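You operate a simulated robot arm through the tools that you are given. There is no shell and no other tool. Be economical: measure what you need, move in short steps, check, and stop when the job is done.

You are at the controls of a simulated two-armed robot. One attempt, no reset.

## Task
Take the iron and carbon tanks out of bypass, open the purple lever and flush till it runs clear.
Fine: flush last, at the white lever into the white jug; shut the white lever again.

The check looks at the end state, three seconds after you hand in, the way a careful person would. Anything else that was tipped, shoved, dropped, spilled or broken makes it a failure.

## Robot
Two 7-joint arms with three-finger grippers on one trunk, on a base that drives. Base frame: it is fixed to the floor where the robot stands at the start and does not move with it; the origin is under the middle of the robot, x ahead of it, y to its left, z up. Readings come in cm, degrees, newtons and seconds.
The left shoulder is at the start at [7, 14.6, 131.2], the right one opposite. With the tool pointing down near the work surface each hand reaches from about 10 to 66 cm from the robot's upright axis, wherever it stands, measured 20 degrees to its own side. Places, roughly: carbon bypass lever [60, -20, 140]; carbon down button [60, -40, 150]; carbon next button [60, -40, 150]; carbon start button [60, -40, 150]; carbon up button [60, -40, 150]; iron bypass lever [60, 0, 140]; iron menu button [60, -10, 150]; iron next button [60, -10, 150]; iron start button [60, -20, 150]; lamp switch [-100, -230, 140]; orange lever [-100, -220, 120]; purple lever [-110, -170, 140]; softener bypass lever [70, -60, 140]; softener menu button [70, -70, 150]; softener next button [70, -70, 150]; softener start button [70, -70, 150]. Payload 2.2 kg a hand.
The TCP of each hand is the grasp point between the finger pads, 2.8 cm short of the fingertips. In the tool frame z runs along the fingers and y along their closing line. The gripper opens to 10.2 cm. The gripper's body begins 7.1 cm behind the TCP.
Orientation is that of the tool frame in the base frame, as a unit quaternion [w, x, y, z]. With the fingers straight down and closing along the base's y, the tool's x points along the base's -x, its y along +y and its z along -z.

## Interface
- The arms move only by the tool jog_arm. It takes "left_rows", "right_rows" or both (then of equal length, played together; a hand with none holds still); each is one flat list of numbers, 7 for each row, row after row: the shift along the base's x, y, z in cm, then the turn, a rotation vector about the base's x, y, z in degrees, then the finger opening in cm, from 0 to 10.2. In form: [x, y, z, wx, wy, wz, gripper, x, y, z, wx, wy, wz, gripper, ...]. A call has 1 to 20 rows; each row is the pose to reach, as a shift and turn from the pose commanded when the call began. Rows are played at 5 a second. More than 5 cm and 8.6 degrees between two rows, or a gripper value outside its range, and nothing of the call is played. Where a pose cannot be reached the arm comes as near as it can. A force on the tool above 60 N (or 10 N above the force at the start of the call, whichever is more), or a blocked arm, ends the call early, and 0.2 s more pass. The fingers move at their own pace and stop on an object; they squeeze with about 40 N. The grip force told is the motor's: it shows also when the fingers shut on nothing. Time passes only in rows, and 0.2 s behind the last, so rows that repeat a pose let the fingers close. The reply holds the time, the measured pose of the TCP, the force on the tool along the base axes, the opening and the grip force, in the units named above and with some noise, with the torque about the TCP (base axes, N m) and any sound that the robot's microphone picked up.
- Cameras (640 x 400 px; columns grow to the right, rows downward): "scene" is now at [13.37, -2.85, 155.3]; the picture's right is [-0.33, -0.94, 0.00], its down [-0.52, 0.18, -0.83] and it looks along [0.79, -0.28, -0.55] (base axes); focal length 264 px, centre (320, 200). "left" rides on the left gripper at [7.2, 3.8, -8.6] in its tool frame; the picture's right is [-0.46, 0.89, 0.00], its down [-0.60, -0.32, -0.73] and it looks along [-0.65, -0.34, 0.68] (tool axes); focal length 256 px, centre (320, 200). "right" rides on the right gripper at [6.9, 4.4, -8.6] in its tool frame; the picture's right is [-0.53, 0.85, 0.00], its down [-0.58, -0.36, -0.73] and it looks along [-0.62, -0.39, 0.68] (tool axes); focal length 256 px, centre (320, 200). There is no depth. A picture from a camera that has moved, and an enlarged one, comes with that camera's place and axes in the base frame and with its lens. The place of the scene camera against the robot may be out by one fixed shift of up to 1.2 cm in any direction.
- grab_frame(camera): a new picture of that camera. No time passes.
- slide_trunk(by): slides the trunk up (or, below 0, down) by that many cm; the arms and the scene camera ride with it, the base frame stays. It gives what a move gives, with no picture.
- steer(legs): drives the robot by 1 to 6 legs, each [ahead, left, turn to the left] in cm, cm and degrees, along the robot's own axes; the way and the turn of a leg run together, so that a leg with both is an arc; at most 150 cm and 180 degrees a leg. The arms and the cameras ride along, it lands a little off, and it stops where it bumps. It gives what a move gives.
- pan_tilt(pan, tilt): turns the head with the scene camera to pan (to the left, within 86 degrees either way) and tilt (down, from -29 to 69), counted from straight ahead of the robot. It gives what a move gives.
- zoom(camera, box): a new picture of the part [left, top, right, bottom] of that camera's present view, enlarged. No time passes.
- finish_job(): hands the job in; it is judged then, once.

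Work in short steps. Places have to be worked out from the pictures, the camera data and where the tool is seen: move nearer, look again, correct. Check each grasp and each placing, and mend what went wrong. You have 120 turns and 88 pictures in all, those below and enlarged ones among them. Open the grippers and draw the arms clear of the work before you hand the job in, unless the task says otherwise; then end with one line.

The tools are called as name(argument=value, ...) on one line, values as JSON. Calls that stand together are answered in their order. jog_arm: Moves the arms, as the interface text tells. Its arguments: {"type":"object","properties":{"left_rows":{"type":"array"},"right_rows":{"type":"array"}},"required":[]} The other tools are called the same way: slide_trunk (by) slides the trunk up or down; steer (legs) drives the base; pan_tilt (pan, tilt) turns the head that bears the scene camera; grab_frame (camera) takes a picture; zoom (camera, box) takes an enlarged picture of a part of a camera's view; finish_job () hands the job in.

At the start:

```text
time_s: 0.0
left_tcp_pos: [47.5, 3.51, 115.11]
left_tool_rot: [0.0, 0.0, 1.0, 0.0]
left_force: [-0.2, 0.0, 0.4]
left_torque: [-0.02, -0.03, 0.02]
left_gripper_width: 10.21
left_grip_force: 0.0
right_tcp_pos: [41.84, -36.64, 100.02]
right_tool_rot: [0.0, 0.0, 1.0, 0.001]
right_force: [-0.4, 0.0, 0.2]
right_torque: [0.0, -0.02, 0.0]
right_gripper_width: 10.2
right_grip_force: 0.0
trunk travel left (down, up): [-85.0, 9.0]
robot x, y, heading: [-0.03, -0.1, -0.0]
head pan, tilt: [-19.4, 33.4]
```

scene: 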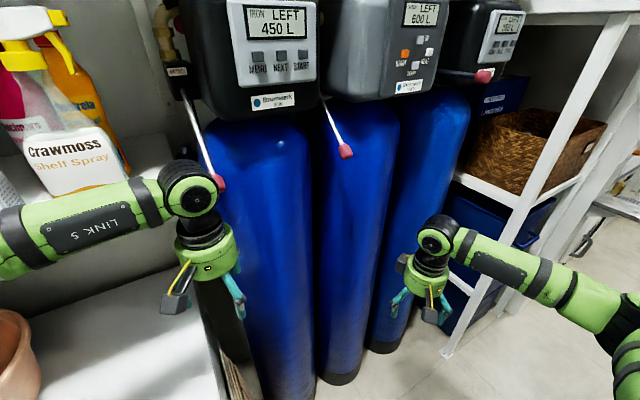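
right: 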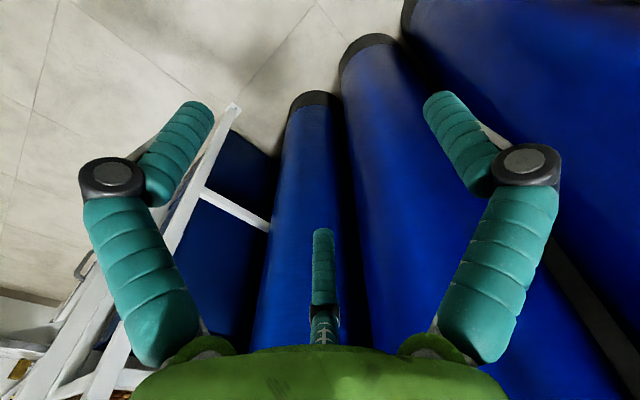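
left: 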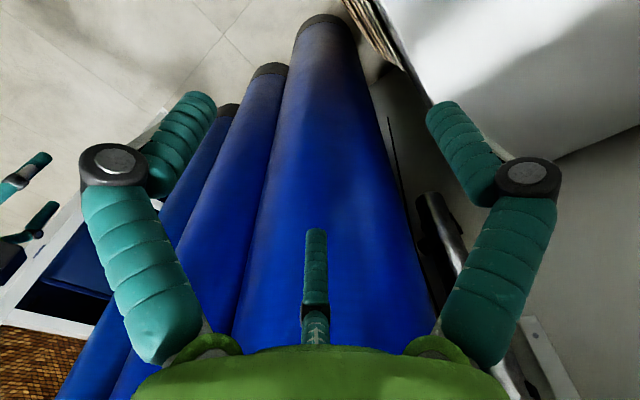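

The scene shows three tanks with heads; iron and carbon levers hang down, softener's appears horizontal. I look closer at the heads and levers first.

pan_tilt(pan=-25, tilt=8)

grab_frame(camera="scene")

```text
time_s: 0.9
left_tcp_pos: [47.63, 3.57, 114.99]
left_tool_rot: [0.0, 0.0, 1.0, 0.0]
left_force: [-0.1, 0.2, 0.1]
left_torque: [0.02, -0.03, 0.0]
left_gripper_width: 10.2
left_grip_force: 0.0
right_tcp_pos: [41.67, -36.74, 100.04]
right_tool_rot: [0.0, 0.001, 1.0, 0.0]
right_force: [-0.4, 0.6, -0.5]
right_torque: [0.02, 0.0, 0.01]
right_gripper_width: 10.2
right_grip_force: 0.2
trunk travel left (down, up): [-85.0, 9.0]
robot x, y, heading: [0.05, 0.1, 0.0]
head pan, tilt: [-25.0, 8.0]
```

```text
84 pictures are left
camera scene: at [13.37, -3.81, 159.39], right [-0.42, -0.91, 0.0], down [-0.13, 0.06, -0.99], along [0.9, -0.42, -0.14], focal length 264 px, centre (320, 200)
```

scene: 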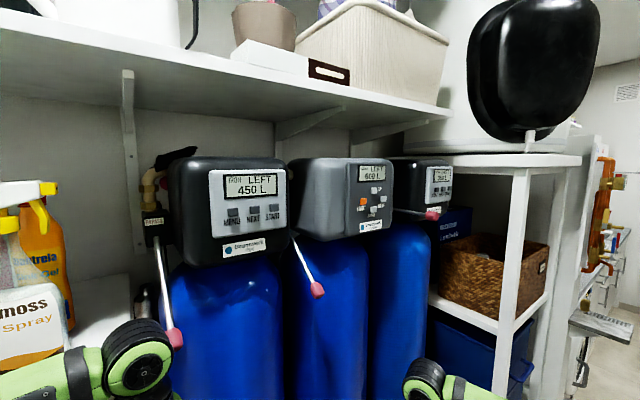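

zoom(camera="scene", box=[130, 140, 290, 240])

zoom(camera="scene", box=[290, 140, 470, 252])

pan_tilt(pan=-86, tilt=15)

grab_frame(camera="scene")

```text
4.00 times, centred on (210, 190) of scene
camera zoom: at [13.37, -3.81, 159.39], right [-0.42, -0.91, 0.0], down [-0.13, 0.06, -0.99], along [0.9, -0.42, -0.14], focal length 1056 px, centre (760, 240)
```

zoom: 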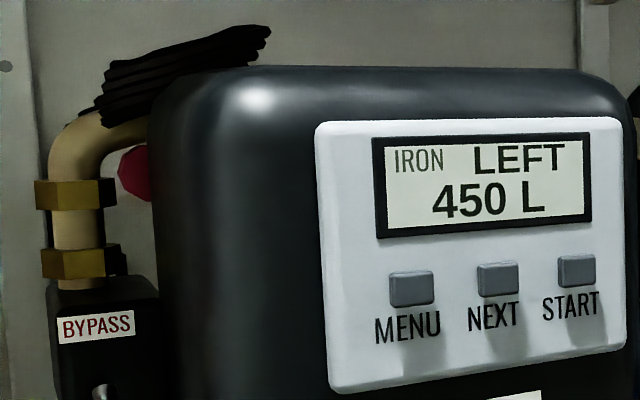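

```text
3.56 times, centred on (380, 196) of scene
camera zoom: at [13.37, -3.81, 159.39], right [-0.42, -0.91, 0.0], down [-0.13, 0.06, -0.99], along [0.9, -0.42, -0.14], focal length 938 px, centre (107, 214)
```

zoom: 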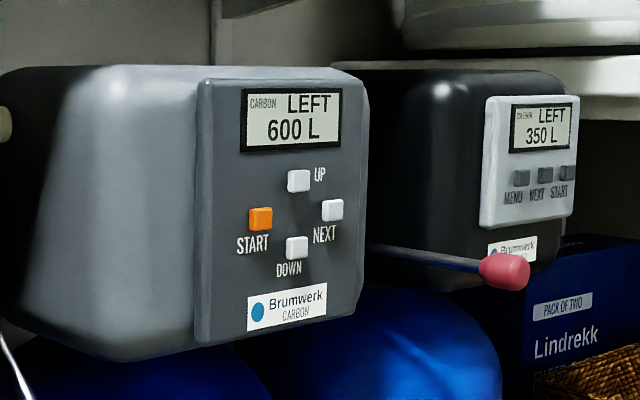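

```text
time_s: 2.2
left_tcp_pos: [47.61, 3.58, 115.09]
left_tool_rot: [0.001, 0.001, 1.0, 0.0]
left_force: [0.3, 0.7, -0.1]
left_torque: [0.02, 0.01, -0.03]
left_gripper_width: 10.2
left_grip_force: 0.1
right_tcp_pos: [41.79, -36.63, 100.04]
right_tool_rot: [0.001, 0.0, 1.0, 0.0]
right_force: [-0.4, 0.1, 0.0]
right_torque: [-0.04, 0.02, 0.01]
right_gripper_width: 10.19
right_grip_force: 0.0
trunk travel left (down, up): [-85.0, 9.0]
robot x, y, heading: [0.19, -0.17, -0.2]
head pan, tilt: [-85.9, 15.0]
```

```text
81 pictures are left
camera scene: at [5.65, -9.22, 158.26], right [-1.0, -0.07, 0.0], down [-0.02, 0.26, -0.97], along [0.07, -0.96, -0.26], focal length 264 px, centre (320, 200)
```

scene: 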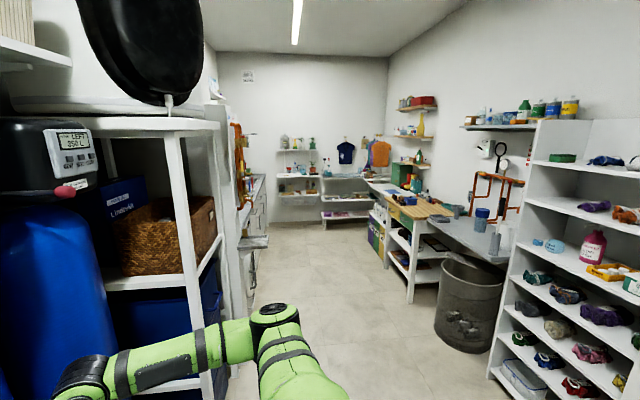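

I zoom in on the copper pipe works on both sides.

zoom(camera="scene", box=[440, 130, 560, 270])

zoom(camera="scene", box=[200, 100, 290, 260])

zoom(camera="scene", box=[260, 120, 440, 240])

```text
2.86 times, centred on (500, 200) of scene
camera zoom: at [5.65, -9.22, 158.26], right [-1.0, -0.07, 0.0], down [-0.02, 0.26, -0.97], along [0.07, -0.96, -0.26], focal length 754 px, centre (-194, 200)
```

zoom: 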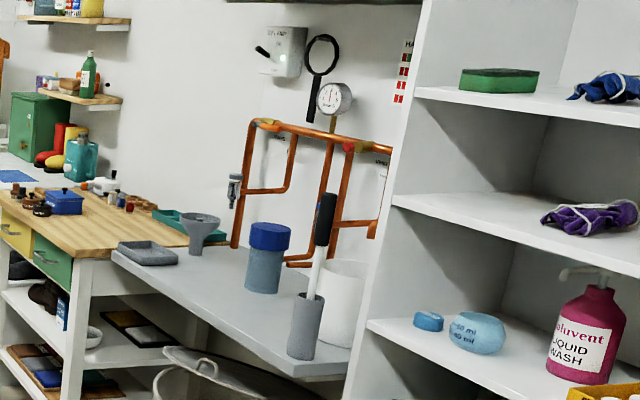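

```text
2.50 times, centred on (245, 180) of scene
camera zoom: at [5.65, -9.22, 158.26], right [-1.0, -0.07, 0.0], down [-0.02, 0.26, -0.97], along [0.07, -0.96, -0.26], focal length 660 px, centre (508, 250)
```

zoom: 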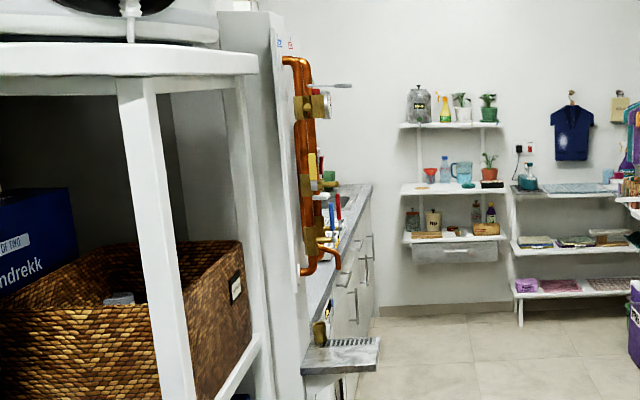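

```text
3.33 times, centred on (350, 180) of scene
camera zoom: at [5.65, -9.22, 158.26], right [-1.0, -0.07, 0.0], down [-0.02, 0.26, -0.97], along [0.07, -0.96, -0.26], focal length 880 px, centre (220, 267)
```

zoom: 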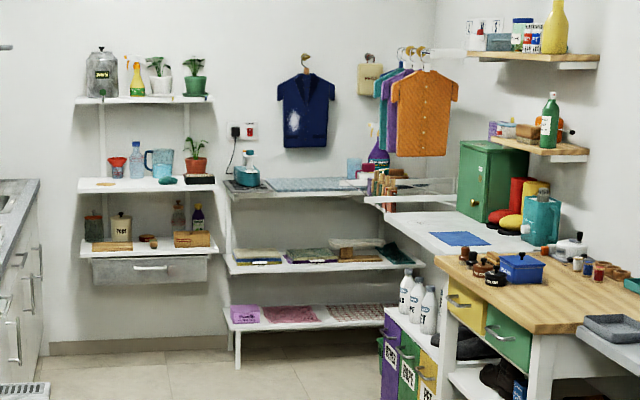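

Next, look at the bypass valves' markings closely.

pan_tilt(pan=-10, tilt=18)

zoom(camera="scene", box=[200, 140, 440, 290])

```text
time_s: 3.7
left_tcp_pos: [47.57, 3.54, 115.11]
left_tool_rot: [0.0, 0.0, 1.0, 0.0]
left_force: [-0.5, -0.2, 0.5]
left_torque: [0.01, 0.02, -0.01]
left_gripper_width: 10.18
left_grip_force: 0.0
right_tcp_pos: [41.81, -36.76, 99.93]
right_tool_rot: [-0.001, 0.0, 1.0, 0.0]
right_force: [0.1, 0.4, -0.5]
right_torque: [-0.01, 0.05, -0.03]
right_gripper_width: 10.19
right_grip_force: 0.1
trunk travel left (down, up): [-85.0, 9.0]
robot x, y, heading: [-0.22, 0.39, -0.3]
head pan, tilt: [-10.0, 18.0]
```

```text
2.67 times, centred on (320, 215) of scene
camera zoom: at [14.17, -1.53, 157.77], right [-0.17, -0.98, 0.0], down [-0.3, 0.05, -0.95], along [0.94, -0.17, -0.31], focal length 704 px, centre (320, 160)
```

zoom: 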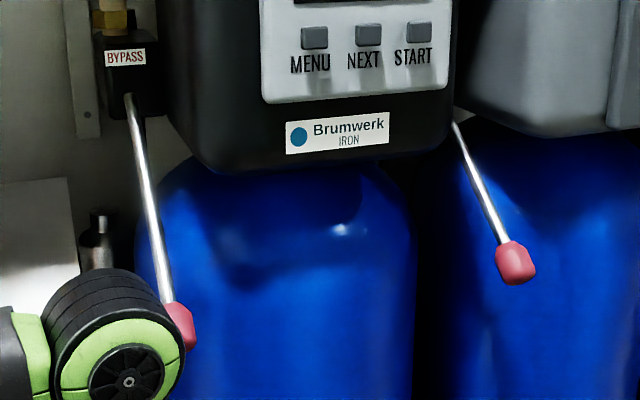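

The levers hang from valve blocks at the side of each head; the softener's sticks straight out toward me. I turn the left hand forward and pull it back a bit, to see the iron lever unobstructed and from below.

jog_arm(left_rows=[-1, 0.5, -1, 0, -8.2, 0, 10.2, -2, 1, -2, 0, -16.4, 0, 10.2, -4, 1, -4, 0, -24.6, 0, 10.2, -6, 2, -5, 0, -32.8, 0, 10.2, -8, 2, -5, 0, -41, 0, 10.2, -10, 2, -5, 0, -49, 0, 10.2, -12, 2, -5, 0, -57, 0, 10.2, -12, 2, -5, 0, -65, 0, 10.2, -12, 2, -5, 0, -73, 0, 10.2, -12, 2, -5, 0, -81.5, 0, 10.2, -12, 2, -5, 0, -90, 0, 10.2])

grab_frame(camera="left")

grab_frame(camera="scene")

```text
time_s: 6.1
left_tcp_pos: [43.42, 3.63, 115.08]
left_tool_rot: [0.702, -0.001, 0.713, 0.002]
left_force: [-0.6, -0.8, -0.2]
left_torque: [0.02, 0.03, 0.04]
left_gripper_width: 10.19
left_grip_force: 0.0
left hand out of reach, approached as far as the arm can: row 6, 7, 8, 9, 10, 11
right_tcp_pos: [41.85, -36.8, 99.9]
right_tool_rot: [-0.001, 0.0, 1.0, 0.0]
right_force: [0.3, 0.0, 0.1]
right_torque: [-0.01, 0.03, -0.02]
right_gripper_width: 10.2
right_grip_force: 0.1
trunk travel left (down, up): [-85.0, 9.0]
robot x, y, heading: [0.22, 0.02, -0.2]
head pan, tilt: [-10.0, 18.0]
```

```text
76 pictures are left
camera left: at [34.72, 7.34, 108.14], right [0.0, 0.88, 0.47], down [-0.72, -0.32, 0.61], along [0.69, -0.34, 0.64], focal length 256 px, centre (320, 200)
```

left: 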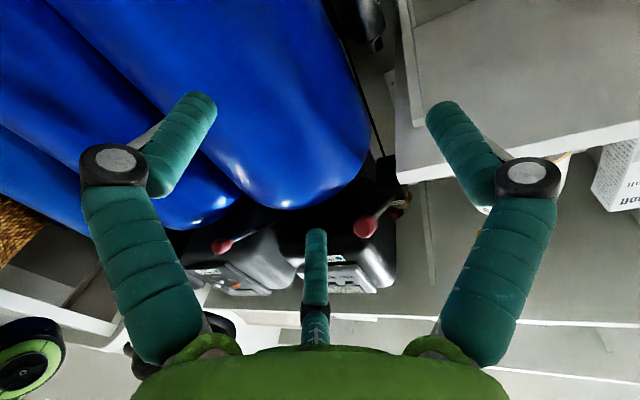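

```text
75 pictures are left
camera scene: at [14.2, -1.65, 157.76], right [-0.17, -0.98, 0.0], down [-0.3, 0.05, -0.95], along [0.94, -0.16, -0.31], focal length 264 px, centre (320, 200)
```

scene: 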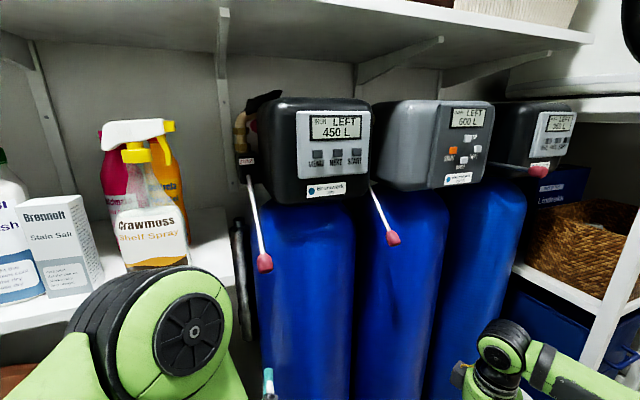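

The iron knob works out around (54.6, 0.5, 133.8), pivot around (67, 3.3, 145.7): 45° down toward me. I zoom in on both views for markings.

zoom(camera="left", box=[180, 160, 420, 310])

zoom(camera="scene", box=[220, 80, 290, 190])

zoom(camera="scene", box=[480, 95, 600, 195])

```text
2.67 times, centred on (300, 235) of left
camera zoom: at [34.72, 7.34, 108.14], right [0.0, 0.88, 0.47], down [-0.72, -0.32, 0.61], along [0.69, -0.34, 0.64], focal length 683 px, centre (373, 107)
```

zoom: 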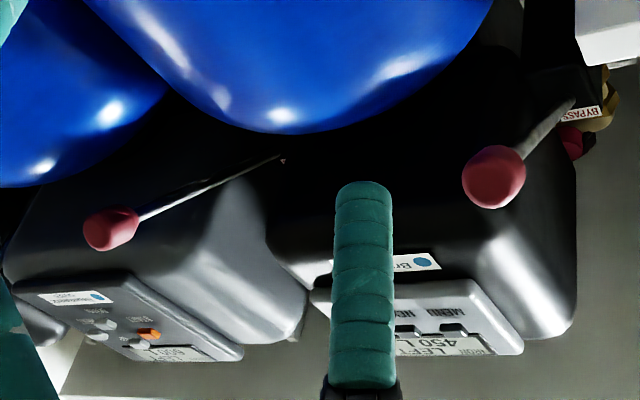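

```text
3.64 times, centred on (255, 135) of scene
camera zoom: at [14.2, -1.65, 157.76], right [-0.17, -0.98, 0.0], down [-0.3, 0.05, -0.95], along [0.94, -0.16, -0.31], focal length 960 px, centre (556, 436)
```

zoom: 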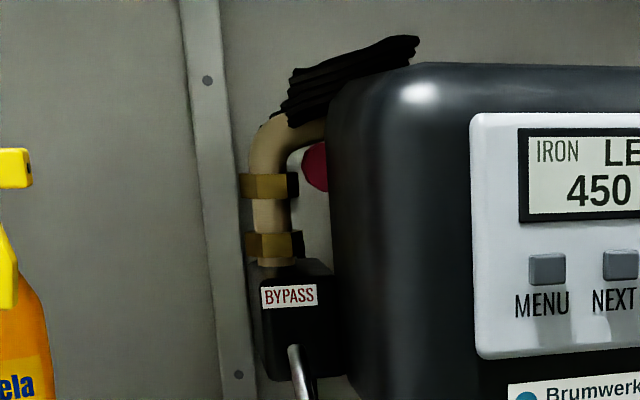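

```text
4.00 times, centred on (540, 145) of scene
camera zoom: at [14.2, -1.65, 157.76], right [-0.17, -0.98, 0.0], down [-0.3, 0.05, -0.95], along [0.94, -0.16, -0.31], focal length 1056 px, centre (-560, 420)
```

zoom: 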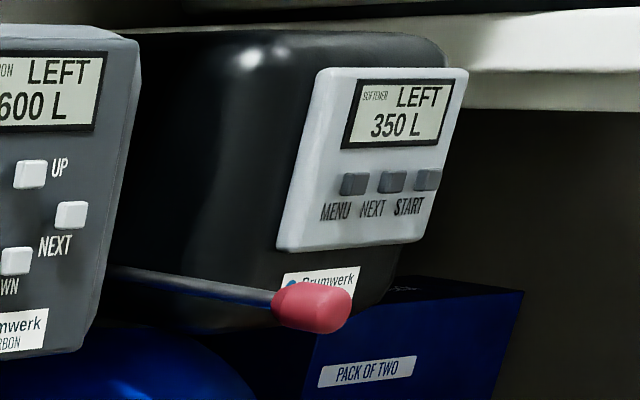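

Levers all swing in a vertical plane (softener level, iron/carbon 45° down). I bring the left hand up in front of the iron knob, yawed ~12° to match the lever plane.

jog_arm(left_rows=[0, -1, 4, 0, 0, 4, 10.2, 1, -2, 8, 0, 0, 8, 10.2, 1, -3, 12, 0, 0, 12, 10.2, 1, -4, 15, 0, 0, 12, 10.2])

grab_frame(camera="left")

grab_frame(camera="scene")

```text
time_s: 7.1
left_tcp_pos: [44.3, -0.21, 130.09]
left_tool_rot: [0.703, -0.074, 0.703, 0.074]
left_force: [-0.8, -0.5, -0.8]
left_torque: [0.0, -0.01, 0.01]
left_gripper_width: 10.17
left_grip_force: 0.0
right_tcp_pos: [41.67, -36.67, 100.04]
right_tool_rot: [0.0, 0.001, 1.0, -0.001]
right_force: [0.3, -0.1, -0.3]
right_torque: [0.03, 0.01, -0.02]
right_gripper_width: 10.19
right_grip_force: 0.1
trunk travel left (down, up): [-85.0, 9.0]
robot x, y, heading: [0.02, 0.28, -0.1]
head pan, tilt: [-10.0, 18.0]
```

```text
71 pictures are left
camera left: at [35.1, 1.6, 122.95], right [-0.18, 0.87, 0.47], down [-0.65, -0.46, 0.6], along [0.74, -0.19, 0.65], focal length 256 px, centre (320, 200)
```

left: 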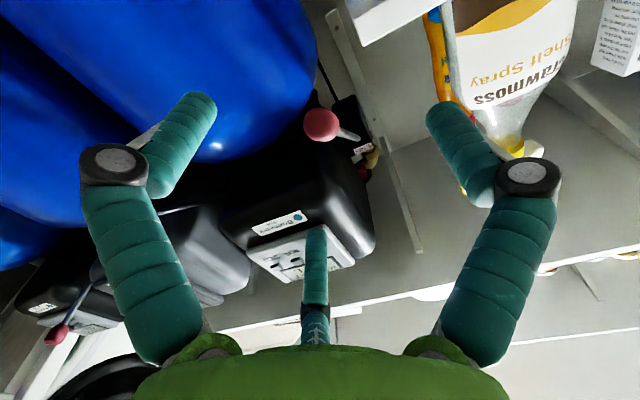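

```text
70 pictures are left
camera scene: at [14.07, -1.49, 157.77], right [-0.17, -0.98, 0.0], down [-0.3, 0.05, -0.95], along [0.94, -0.17, -0.31], focal length 264 px, centre (320, 200)
```

scene: 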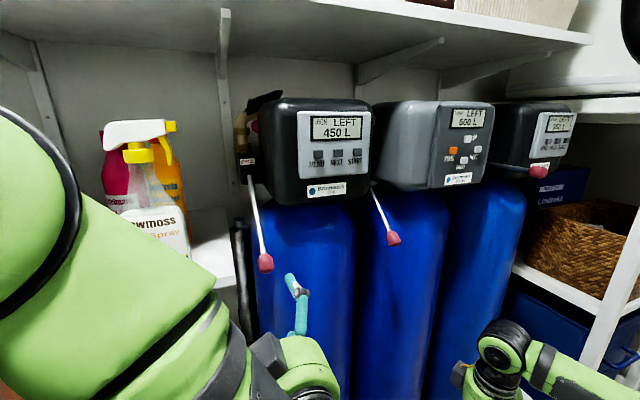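

Triangulated knob: (55.3, 0.5, 133.2). I slide forward around it and close.

jog_arm(left_rows=[0, -1.5, 3, 0, 0, 0, 10.2, 3.7, -0.8, 3.1, 0, 0, 0, 10.2, 7.4, 0, 3.1, 0, 0, 0, 10.2, 11, 0.75, 3.1, 0, 0, 0, 10.2, 11, 0.75, 3.1, 0, 0, 0, 0, 11, 0.75, 3.1, 0, 0, 0, 0])

grab_frame(camera="left")

```text
time_s: 8.5
left_tcp_pos: [55.41, 0.75, 133.0]
left_tool_rot: [0.702, -0.074, 0.704, 0.075]
left_force: [-4.7, 3.9, -6.0]
left_torque: [0.16, 0.28, -0.1]
left_gripper_width: 2.73
left_grip_force: 45.0
right_tcp_pos: [41.74, -36.54, 99.98]
right_tool_rot: [0.001, 0.0, 1.0, -0.002]
right_force: [1.0, 0.1, 0.3]
right_torque: [-0.03, 0.0, -0.02]
right_gripper_width: 10.2
right_grip_force: 0.0
trunk travel left (down, up): [-85.0, 9.0]
robot x, y, heading: [0.06, -0.09, -0.1]
head pan, tilt: [-10.0, 18.0]
```

```text
69 pictures are left
camera left: at [46.07, 2.53, 125.92], right [-0.18, 0.87, 0.47], down [-0.65, -0.46, 0.61], along [0.74, -0.19, 0.64], focal length 256 px, centre (320, 200)
```

left: 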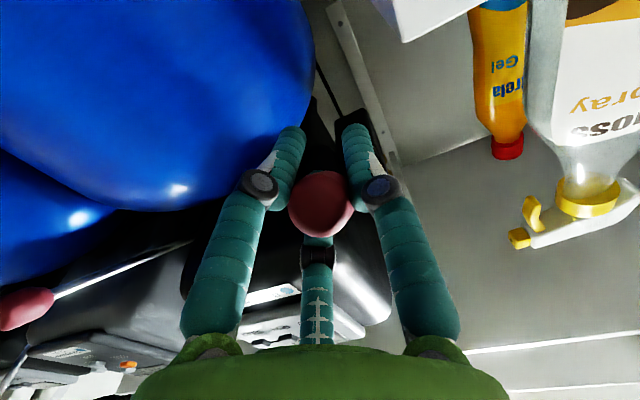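

Knob held (2.7 cm). I raise it along the arc, half way first.

jog_arm(left_rows=[-1.2, -0.28, 1.4, 0, 0, 0, 0, -2.4, -0.55, 3.1, 0, 0, 0, 0, -3.45, -0.8, 4.9, 0, 0, 0, 0])

```text
time_s: 9.3
left_tcp_pos: [52.71, 0.22, 137.9]
left_tool_rot: [0.702, -0.074, 0.704, 0.073]
left_force: [15.2, 7.7, -6.4]
left_torque: [-0.14, 2.04, -1.56]
left_gripper_width: 2.94
left_grip_force: 45.5
right_tcp_pos: [42.36, -36.41, 99.8]
right_tool_rot: [-0.002, -0.001, 1.0, -0.002]
right_force: [-0.6, 0.3, 0.0]
right_torque: [-0.02, 0.04, 0.0]
right_gripper_width: 10.21
right_grip_force: 0.1
trunk travel left (down, up): [-85.0, 9.0]
robot x, y, heading: [-0.23, -0.02, -0.1]
head pan, tilt: [-10.0, 18.0]
```

Moving as expected with a small +x resistance; I continue with less outward pull.

jog_arm(left_rows=[0.4, 0, 2, 0, 0, 0, 0, 0.2, 0, 4, 0, 0, 0, 0, 0.1, 0, 5.8, 0, 0, 0, 0, 0.1, 0, 7.6, 0, 0, 0, 0])

grab_frame(camera="scene")

```text
time_s: 10.3
left_tcp_pos: [52.43, -0.43, 143.8]
left_tool_rot: [0.69, -0.069, 0.717, 0.078]
left_force: [-9.6, -1.5, -59.5]
left_torque: [-0.43, -1.1, -0.26]
left_gripper_width: 3.39
left_grip_force: 45.4
right_tcp_pos: [42.1, -36.72, 99.66]
right_tool_rot: [-0.002, 0.0, 1.0, 0.0]
right_force: [-0.6, -0.6, 0.9]
right_torque: [0.01, -0.02, -0.01]
right_gripper_width: 10.23
right_grip_force: 0.1
trunk travel left (down, up): [-85.0, 9.0]
robot x, y, heading: [-0.06, 0.25, -0.0]
head pan, tilt: [-10.0, 18.0]
```

```text
68 pictures are left
camera scene: at [14.73, -1.52, 157.59], right [-0.17, -0.98, 0.0], down [-0.31, 0.05, -0.95], along [0.94, -0.17, -0.31], focal length 264 px, centre (320, 200)
```

scene: 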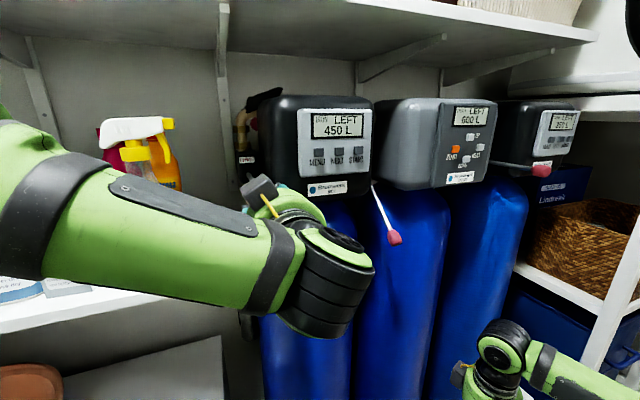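

A stop at level height (about 144), matching the softener lever. Release and back off.

jog_arm(left_rows=[0, 0, -0.8, 0, 0, 0, 0, 0, 0, -0.8, 0, 0, 0, 10.2, 0, 0, -0.8, 0, 0, 0, 10.2, -3.9, -0.8, -0.8, 0, 0, 0, 10.2, -7.8, -1.6, -0.8, 0, 0, 0, 10.2])

grab_frame(camera="left")

```text
time_s: 11.5
left_tcp_pos: [43.7, -1.83, 145.01]
left_tool_rot: [0.705, -0.074, 0.701, 0.074]
left_force: [-0.5, -0.5, 0.4]
left_torque: [-0.01, 0.01, -0.06]
left_gripper_width: 10.21
left_grip_force: 0.1
right_tcp_pos: [41.39, -36.82, 100.19]
right_tool_rot: [0.002, 0.0, 1.0, -0.001]
right_force: [-0.4, 0.1, -0.1]
right_torque: [0.02, 0.01, 0.0]
right_gripper_width: 10.21
right_grip_force: 0.1
trunk travel left (down, up): [-85.0, 9.0]
robot x, y, heading: [0.04, 0.36, 0.1]
head pan, tilt: [-10.0, 18.0]
```

```text
67 pictures are left
camera left: at [34.6, -0.09, 137.8], right [-0.19, 0.87, 0.46], down [-0.65, -0.46, 0.6], along [0.73, -0.19, 0.65], focal length 256 px, centre (320, 200)
```

left: 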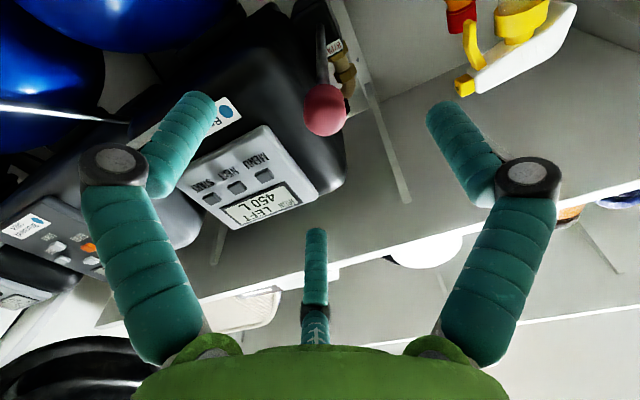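

Iron lever is level and stays. Now bring the left hand down out of the way, and turn and raise the right hand in front of the carbon knob (~60, -25, 133.6).

jog_arm(left_rows=[0, 0, -4, 0, 0, 0, 10.2, 0, 1, -8, 0, 0, 0, 10.2, 0, 2, -12, 0, 0, 0, 10.2, 0, 3, -16, 0, 0, 0, 10.2, 0, 4, -20, 0, 0, 0, 10.2, 0, 5, -24, 0, 0, 0, 10.2, 0, 5, -28, 0, 0, 0, 10.2, 0, 5, -28, 0, 0, 0, 10.2, 0, 5, -28, 0, 0, 0, 10.2, 0, 5, -28, 0, 0, 0, 10.2, 0, 5, -28, 0, 0, 0, 10.2, 0, 5, -28, 0, 0, 0, 10.2], right_rows=[0, 0, 3, 0, -8.2, 0, 10.2, 0.5, 1, 6, 0, -16.4, 0, 10.2, 1, 1, 9, 0, -24.6, 0, 10.2, 1, 2, 12, 0, -32.8, 0, 10.2, 1, 3, 15, 0, -41, 0, 10.2, 2, 4, 18, 0, -49, 0, 10.2, 2, 5, 21, 0, -57, 0, 10.2, 3, 6, 24, 0, -65, 0, 10.2, 3, 6.5, 26, 0, -73, 0, 10.2, 3, 7, 28, 0, -81.5, 0, 10.2, 3, 7, 30, 0, -90, 0, 10.2, 3, 7, 30, 0, -90, 0, 10.2])

grab_frame(camera="right")

grab_frame(camera="scene")

```text
time_s: 14.1
left_tcp_pos: [44.0, 3.13, 116.99]
left_tool_rot: [0.703, -0.074, 0.703, 0.074]
left_force: [-0.7, 0.3, -0.4]
left_torque: [-0.01, 0.01, -0.02]
left_gripper_width: 10.18
left_grip_force: 0.1
right_tcp_pos: [49.15, -32.21, 129.51]
right_tool_rot: [0.708, 0.001, 0.706, 0.0]
right_force: [0.6, -0.7, -0.6]
right_torque: [-0.03, -0.03, -0.02]
right_gripper_width: 10.2
right_grip_force: 0.0
right hand out of reach, approached as far as the arm can: row 7, 8, 9, 10, 11, 12
trunk travel left (down, up): [-85.0, 9.0]
robot x, y, heading: [0.41, 0.36, 0.1]
head pan, tilt: [-10.0, 18.0]
```

```text
66 pictures are left
camera right: at [40.59, -27.83, 122.53], right [0.0, 0.85, 0.53], down [-0.73, -0.36, 0.58], along [0.68, -0.39, 0.62], focal length 256 px, centre (320, 200)
```

right: 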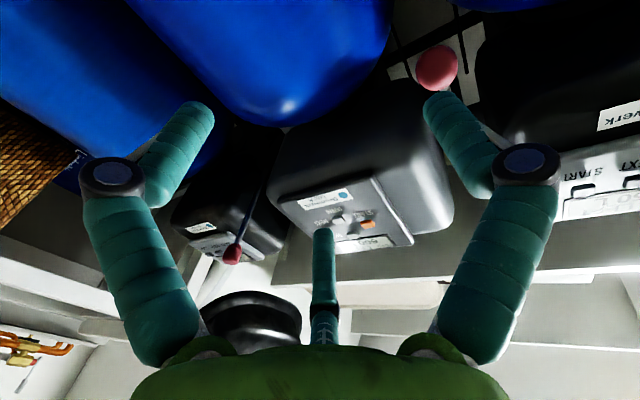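

```text
65 pictures are left
camera scene: at [14.15, -1.5, 157.77], right [-0.17, -0.98, 0.0], down [-0.3, 0.05, -0.95], along [0.94, -0.17, -0.31], focal length 264 px, centre (320, 200)
```

scene: 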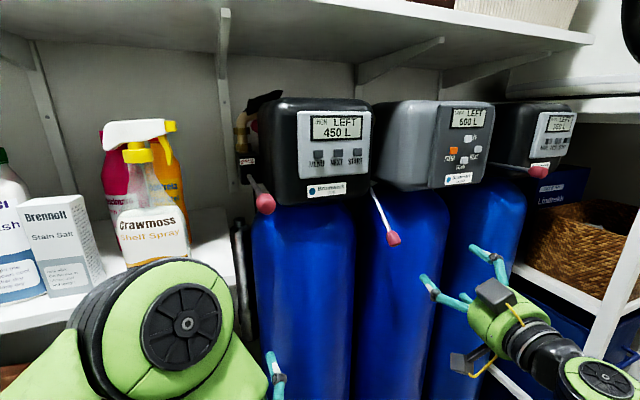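

Carbon knob triangulates to (60.5, -24.8, 133.2). I line up 10 cm in front with 12° yaw.

jog_arm(right_rows=[0, 2, 2, 0, 0, 4, 10.2, 0.5, 4, 3.7, 0, 0, 8, 10.2, 1.4, 5.4, 3.7, 0, 0, 12, 10.2, 1.4, 5.4, 3.7, 0, 0, 12, 10.2])

grab_frame(camera="right")

```text
time_s: 15.1
left_tcp_pos: [44.14, 3.01, 116.97]
left_tool_rot: [0.703, -0.075, 0.703, 0.075]
left_force: [-0.5, 0.2, -0.2]
left_torque: [0.02, 0.0, 0.0]
left_gripper_width: 10.21
left_grip_force: 0.0
right_tcp_pos: [50.61, -26.86, 133.2]
right_tool_rot: [0.704, -0.075, 0.703, 0.074]
right_force: [-0.3, 0.4, 0.6]
right_torque: [-0.03, 0.03, 0.02]
right_gripper_width: 10.2
right_grip_force: 0.0
trunk travel left (down, up): [-85.0, 9.0]
robot x, y, heading: [0.16, 0.08, -0.1]
head pan, tilt: [-10.0, 18.0]
```

```text
64 pictures are left
camera right: at [41.33, -24.29, 126.27], right [-0.18, 0.83, 0.53], down [-0.64, -0.51, 0.58], along [0.75, -0.24, 0.62], focal length 256 px, centre (320, 200)
```

right: 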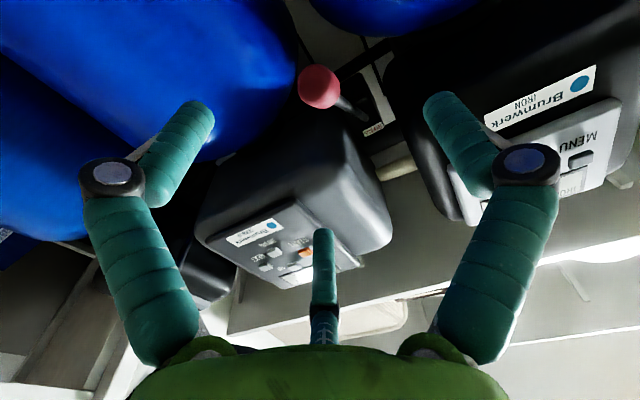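

Aligned. Slide in and close.

jog_arm(right_rows=[3.3, 0.7, 0, 0, 0, 0, 10.2, 6.6, 1.4, 0, 0, 0, 0, 10.2, 9.9, 2.2, -0.1, 0, 0, 0, 10.2, 9.9, 2.2, -0.1, 0, 0, 0, 0, 9.9, 2.2, -0.1, 0, 0, 0, 0])

jog_arm(right_rows=[-1, -0.2, 1.4, 0, 0, 0, 0, -1.8, -0.4, 3.1, 0, 0, 0, 0, -2.4, -0.6, 4.9, 0, 0, 0, 0, -2.6, -0.7, 7, 0, 0, 0, 0, -2.8, -0.8, 9, 0, 0, 0, 0, -2.9, -1, 10.8, 0, 0, 0, 0, -2.9, -1, 12, 0, 0, 0, 0])

grab_frame(camera="scene")

```text
time_s: 16.3
left_tcp_pos: [44.13, 3.04, 116.93]
left_tool_rot: [0.703, -0.074, 0.703, 0.074]
left_force: [-0.3, 0.3, -0.2]
left_torque: [0.01, -0.01, 0.01]
left_gripper_width: 10.21
left_grip_force: 0.0
right_tcp_pos: [60.64, -24.59, 133.02]
right_tool_rot: [0.703, -0.074, 0.704, 0.074]
right_force: [-0.1, 1.1, -1.5]
right_torque: [0.06, 0.24, 0.2]
right_gripper_width: 2.77
right_grip_force: 45.1
trunk travel left (down, up): [-85.0, 9.0]
robot x, y, heading: [0.07, 0.24, 0.1]
head pan, tilt: [-10.0, 18.0]
```

```text
time_s: 17.9
left_tcp_pos: [44.47, 2.96, 116.65]
left_tool_rot: [0.702, -0.073, 0.704, 0.075]
left_force: [0.7, 0.1, 0.6]
left_torque: [-0.01, -0.02, 0.0]
left_gripper_width: 10.21
left_grip_force: 0.1
right_tcp_pos: [58.35, -25.57, 143.9]
right_tool_rot: [0.693, -0.076, 0.713, 0.074]
right_force: [-5.8, 3.9, -38.7]
right_torque: [-0.31, -0.76, -0.16]
right_gripper_width: 2.65
right_grip_force: 44.3
trunk travel left (down, up): [-85.0, 9.0]
robot x, y, heading: [0.03, -0.35, -0.1]
head pan, tilt: [-10.0, 18.0]
```

```text
63 pictures are left
camera scene: at [14.66, -1.71, 157.63], right [-0.17, -0.98, 0.0], down [-0.31, 0.06, -0.95], along [0.94, -0.16, -0.31], focal length 264 px, centre (320, 200)
```

scene: 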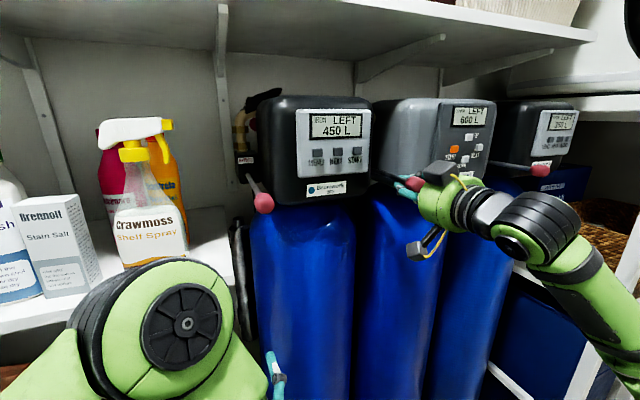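

Carbon lever at its stop. Release, retreat and check.

jog_arm(right_rows=[0, 0, -1.2, 0, 0, 0, 0, 0, 0, -1.2, 0, 0, 0, 10.2, 0, 0, -1.2, 0, 0, 0, 10.2, -3.9, -0.8, -1.2, 0, 0, 0, 10.2, -7.8, -1.6, -1.2, 0, 0, 0, 10.2])

grab_frame(camera="scene")

```text
time_s: 19.1
left_tcp_pos: [43.68, 2.92, 117.02]
left_tool_rot: [0.704, -0.074, 0.703, 0.074]
left_force: [-1.2, 0.0, 0.2]
left_torque: [-0.02, -0.02, 0.0]
left_gripper_width: 10.18
left_grip_force: 0.1
right_tcp_pos: [49.22, -27.22, 144.18]
right_tool_rot: [0.705, -0.075, 0.701, 0.074]
right_force: [-1.3, -1.2, 0.7]
right_torque: [0.02, 0.04, -0.02]
right_gripper_width: 10.19
right_grip_force: 0.0
trunk travel left (down, up): [-85.0, 9.0]
robot x, y, heading: [0.1, -0.35, -0.0]
head pan, tilt: [-10.0, 18.0]
```

```text
62 pictures are left
camera scene: at [13.63, -1.64, 157.82], right [-0.17, -0.98, 0.0], down [-0.3, 0.05, -0.95], along [0.94, -0.17, -0.31], focal length 264 px, centre (320, 200)
```

scene: 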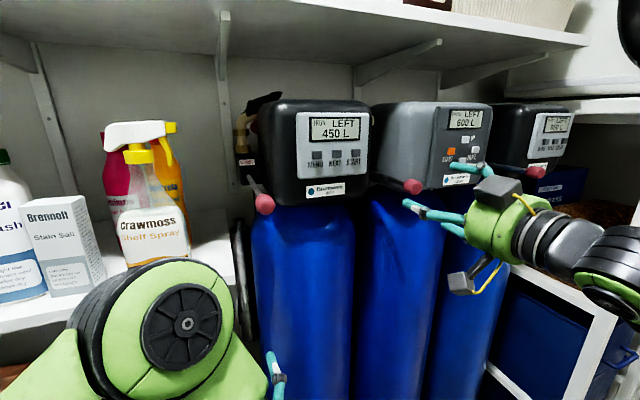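

Both are level. Now lower the right hand clear, back the robot off a little and turn right to view the purple lever's wall.

jog_arm(right_rows=[0, 0, -4, 0, 0, 0, 10.2, 0, 0, -8, 0, 0, 0, 10.2, 0, 0, -12, 0, 0, 0, 10.2, 0, 0, -16, 0, 0, 0, 10.2, 0, 0, -20, 0, 0, 0, 10.2, 0, 0, -24, 0, 0, 0, 10.2])

steer(legs=[[-30, 0, 0], [0, 0, -90]])

pan_tilt(pan=-20, tilt=20)

grab_frame(camera="scene")

```text
time_s: 20.5
left_tcp_pos: [44.19, 3.16, 116.91]
left_tool_rot: [0.703, -0.074, 0.703, 0.074]
left_force: [-0.4, 0.4, 0.3]
left_torque: [0.02, 0.0, -0.01]
left_gripper_width: 10.22
left_grip_force: 0.1
right_tcp_pos: [49.9, -27.29, 119.95]
right_tool_rot: [0.703, -0.075, 0.703, 0.074]
right_force: [-0.1, 0.1, 0.1]
right_torque: [0.05, 0.01, 0.02]
right_gripper_width: 10.22
right_grip_force: 0.0
trunk travel left (down, up): [-85.0, 9.0]
robot x, y, heading: [0.08, 0.22, -0.1]
head pan, tilt: [-10.0, 18.0]
```

```text
time_s: 22.4
left_tcp_pos: [16.91, 3.15, 116.93]
left_tool_rot: [0.704, -0.073, 0.703, 0.072]
left_force: [0.1, -0.8, 0.0]
left_torque: [0.0, 0.01, -0.01]
left_gripper_width: 10.17
left_grip_force: 0.1
right_tcp_pos: [22.61, -27.33, 120.01]
right_tool_rot: [0.704, -0.073, 0.703, 0.073]
right_force: [0.1, 0.3, 0.5]
right_torque: [-0.03, 0.04, 0.0]
right_gripper_width: 10.2
right_grip_force: 0.1
trunk travel left (down, up): [-85.0, 9.0]
robot x, y, heading: [-27.02, -0.0, 0.0]
head pan, tilt: [-10.0, 18.0]
stopped in leg 1: the robot was blocked; the commanded pose is now the measured one
```

```text
time_s: 23.1
left_tcp_pos: [16.83, 3.15, 117.09]
left_tool_rot: [0.704, -0.073, 0.703, 0.073]
left_force: [-0.5, 0.3, 0.2]
left_torque: [0.01, 0.0, -0.04]
left_gripper_width: 10.22
left_grip_force: 0.0
right_tcp_pos: [22.39, -27.43, 120.03]
right_tool_rot: [0.704, -0.073, 0.703, 0.073]
right_force: [0.0, -0.3, -0.4]
right_torque: [-0.01, -0.02, 0.02]
right_gripper_width: 10.19
right_grip_force: 0.0
trunk travel left (down, up): [-85.0, 9.0]
robot x, y, heading: [-26.99, -0.02, -0.0]
head pan, tilt: [-20.0, 20.0]
```

```text
61 pictures are left
camera scene: at [-13.68, -3.07, 157.46], right [-0.34, -0.94, 0.0], down [-0.32, 0.12, -0.94], along [0.88, -0.32, -0.34], focal length 264 px, centre (320, 200)
```

scene: 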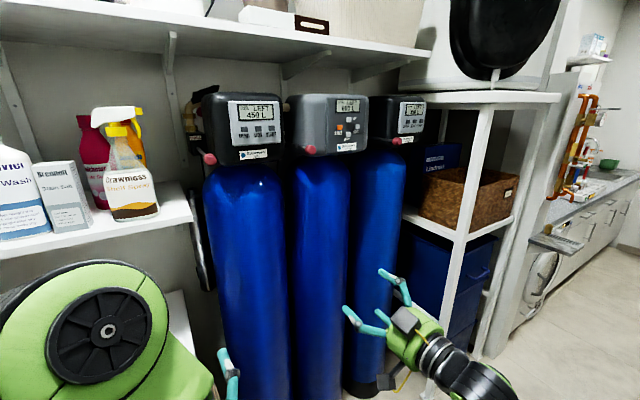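

I touched something behind at x≈-27. I move ahead 12 cm and look to the right side before turning.

steer(legs=[[12, 0, 0]])

pan_tilt(pan=-86, tilt=45)

grab_frame(camera="scene")

pan_tilt(pan=86, tilt=45)

grab_frame(camera="scene")

```text
time_s: 24.4
left_tcp_pos: [28.61, 3.09, 117.16]
left_tool_rot: [0.705, -0.074, 0.702, 0.073]
left_force: [0.5, 0.3, -0.4]
left_torque: [-0.02, 0.0, 0.0]
left_gripper_width: 10.22
left_grip_force: 0.1
right_tcp_pos: [34.35, -27.34, 120.1]
right_tool_rot: [0.705, -0.073, 0.702, 0.072]
right_force: [-1.0, 0.2, 0.1]
right_torque: [0.01, -0.03, 0.0]
right_gripper_width: 10.17
right_grip_force: 0.0
trunk travel left (down, up): [-85.0, 9.0]
robot x, y, heading: [-14.99, 0.36, -0.1]
head pan, tilt: [-20.0, 20.0]
```

```text
time_s: 25.7
left_tcp_pos: [28.83, 3.03, 116.94]
left_tool_rot: [0.703, -0.072, 0.703, 0.073]
left_force: [0.0, -0.1, -0.9]
left_torque: [0.03, -0.01, 0.01]
left_gripper_width: 10.18
left_grip_force: 0.1
right_tcp_pos: [34.66, -27.35, 119.92]
right_tool_rot: [0.703, -0.072, 0.703, 0.072]
right_force: [0.4, 1.2, 0.1]
right_torque: [0.02, -0.01, -0.04]
right_gripper_width: 10.2
right_grip_force: 0.0
trunk travel left (down, up): [-85.0, 9.0]
robot x, y, heading: [-15.0, 0.25, -0.3]
head pan, tilt: [-85.9, 45.0]
```

```text
60 pictures are left
camera scene: at [-9.66, -8.01, 153.57], right [-1.0, -0.07, 0.0], down [-0.05, 0.71, -0.71], along [0.05, -0.71, -0.71], focal length 264 px, centre (320, 200)
```

scene: 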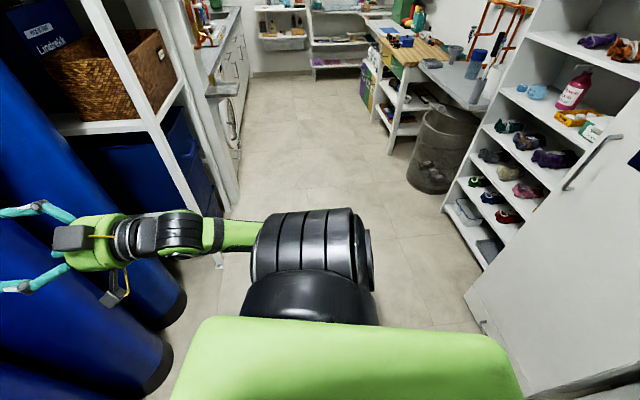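

```text
time_s: 28.3
left_tcp_pos: [28.96, 2.98, 116.88]
left_tool_rot: [0.703, -0.074, 0.703, 0.074]
left_force: [-0.2, -0.8, 0.1]
left_torque: [0.02, 0.03, -0.01]
left_gripper_width: 10.17
left_grip_force: 0.0
right_tcp_pos: [34.54, -27.3, 119.93]
right_tool_rot: [0.703, -0.073, 0.703, 0.073]
right_force: [-0.2, 0.1, 0.0]
right_torque: [0.04, 0.01, 0.06]
right_gripper_width: 10.21
right_grip_force: 0.1
trunk travel left (down, up): [-85.0, 9.0]
robot x, y, heading: [-15.27, -0.08, -0.2]
head pan, tilt: [85.9, 45.0]
```

```text
59 pictures are left
camera scene: at [-9.68, 8.22, 153.57], right [1.0, -0.07, 0.0], down [-0.05, -0.71, -0.71], along [0.05, 0.71, -0.71], focal length 264 px, centre (320, 200)
```

scene: 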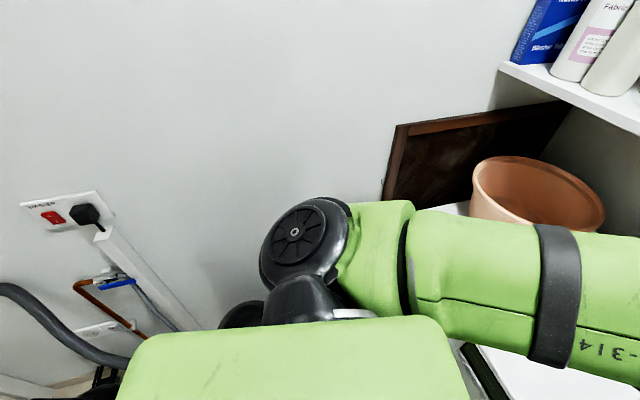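

Space is clear for a turn here; I turn right 90° and look ahead.

steer(legs=[[0, 0, -45], [0, 0, -45]])

pan_tilt(pan=0, tilt=25)

grab_frame(camera="scene")

```text
time_s: 32.9
left_tcp_pos: [-12.24, -44.18, 116.93]
left_tool_rot: [0.548, 0.446, 0.549, -0.447]
left_force: [-0.3, -0.2, 0.3]
left_torque: [-0.01, 0.0, -0.01]
left_gripper_width: 10.19
left_grip_force: 0.0
right_tcp_pos: [-42.76, -49.66, 120.02]
right_tool_rot: [0.548, 0.447, 0.548, -0.446]
right_force: [-0.4, 0.5, -0.3]
right_torque: [-0.02, -0.01, 0.0]
right_gripper_width: 10.2
right_grip_force: 0.1
trunk travel left (down, up): [-85.0, 9.0]
robot x, y, heading: [-15.18, 0.16, -90.2]
head pan, tilt: [85.9, 45.0]
```

```text
time_s: 34.5
left_tcp_pos: [-12.38, -44.19, 116.96]
left_tool_rot: [0.549, 0.446, 0.549, -0.446]
left_force: [-0.4, -0.3, 0.7]
left_torque: [0.02, 0.0, 0.01]
left_gripper_width: 10.18
left_grip_force: 0.1
right_tcp_pos: [-42.71, -49.66, 119.9]
right_tool_rot: [0.548, 0.447, 0.548, -0.446]
right_force: [-0.4, 0.5, -0.4]
right_torque: [0.03, 0.01, 0.0]
right_gripper_width: 10.2
right_grip_force: 0.0
trunk travel left (down, up): [-85.0, 9.0]
robot x, y, heading: [-15.03, -0.09, -90.4]
head pan, tilt: [0.0, 25.0]
```

```text
58 pictures are left
camera scene: at [-15.33, -14.1, 156.63], right [-1.0, 0.0, 0.0], down [0.0, 0.42, -0.91], along [0.0, -0.91, -0.42], focal length 264 px, centre (320, 200)
```

scene: 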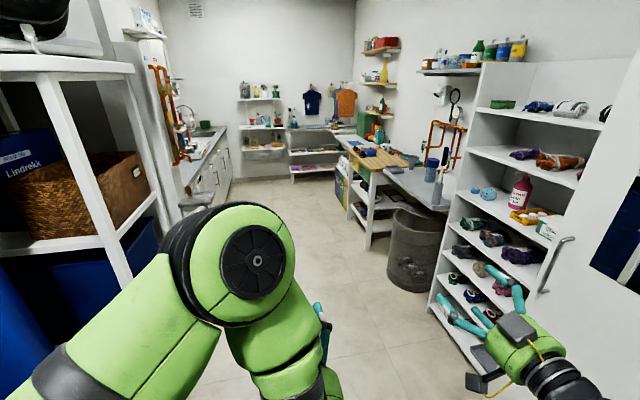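

Path ahead is clear down the aisle; drive 100 cm and look at both pipe boards.

steer(legs=[[100, 0, 0]])

pan_tilt(pan=-45, tilt=20)

grab_frame(camera="scene")

pan_tilt(pan=45, tilt=20)

grab_frame(camera="scene")

```text
time_s: 39.6
left_tcp_pos: [-13.37, -144.1, 116.98]
left_tool_rot: [0.547, 0.447, 0.547, -0.448]
left_force: [-0.2, -0.3, 0.5]
left_torque: [-0.02, -0.01, 0.0]
left_gripper_width: 10.19
left_grip_force: 0.0
right_tcp_pos: [-43.71, -149.45, 119.94]
right_tool_rot: [0.547, 0.448, 0.547, -0.449]
right_force: [-0.3, -0.2, 0.3]
right_torque: [0.01, 0.01, -0.02]
right_gripper_width: 10.21
right_grip_force: 0.1
trunk travel left (down, up): [-85.0, 9.0]
robot x, y, heading: [-15.96, -100.1, -90.5]
head pan, tilt: [0.0, 25.0]
```

```text
time_s: 40.8
left_tcp_pos: [-13.43, -144.13, 116.92]
left_tool_rot: [0.548, 0.447, 0.548, -0.447]
left_force: [0.2, 0.6, -0.7]
left_torque: [-0.01, 0.01, 0.02]
left_gripper_width: 10.19
left_grip_force: 0.2
right_tcp_pos: [-43.75, -149.59, 119.94]
right_tool_rot: [0.547, 0.447, 0.547, -0.448]
right_force: [0.5, -0.7, 0.8]
right_torque: [-0.02, 0.03, -0.03]
right_gripper_width: 10.19
right_grip_force: 0.0
trunk travel left (down, up): [-85.0, 9.0]
robot x, y, heading: [-16.33, -99.97, -90.6]
head pan, tilt: [-45.0, 20.0]
```

```text
57 pictures are left
camera scene: at [-22.72, -111.36, 157.44], right [-0.7, 0.71, 0.0], down [0.24, 0.24, -0.94], along [-0.67, -0.66, -0.34], focal length 264 px, centre (320, 200)
```

scene: 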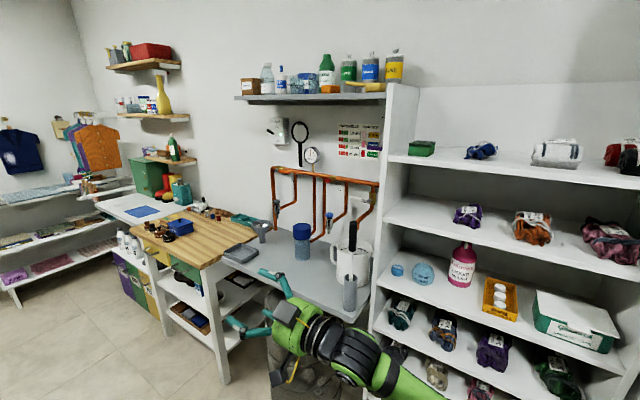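

```text
time_s: 42.4
left_tcp_pos: [-13.38, -144.15, 116.93]
left_tool_rot: [0.546, 0.449, 0.546, -0.449]
left_force: [0.9, 0.0, -0.8]
left_torque: [-0.01, -0.03, 0.01]
left_gripper_width: 10.23
left_grip_force: 0.1
right_tcp_pos: [-43.78, -149.46, 119.92]
right_tool_rot: [0.547, 0.448, 0.547, -0.448]
right_force: [0.0, -0.1, -0.7]
right_torque: [0.02, -0.02, 0.01]
right_gripper_width: 10.19
right_grip_force: 0.0
trunk travel left (down, up): [-85.0, 9.0]
robot x, y, heading: [-15.76, -99.95, -90.4]
head pan, tilt: [45.0, 20.0]
```

```text
56 pictures are left
camera scene: at [-9.57, -111.51, 157.44], right [-0.71, -0.7, 0.0], down [-0.24, 0.24, -0.94], along [0.66, -0.67, -0.34], focal length 264 px, centre (320, 200)
```

scene: 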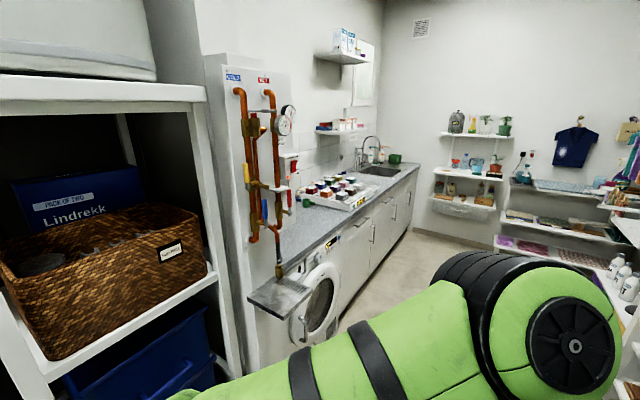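

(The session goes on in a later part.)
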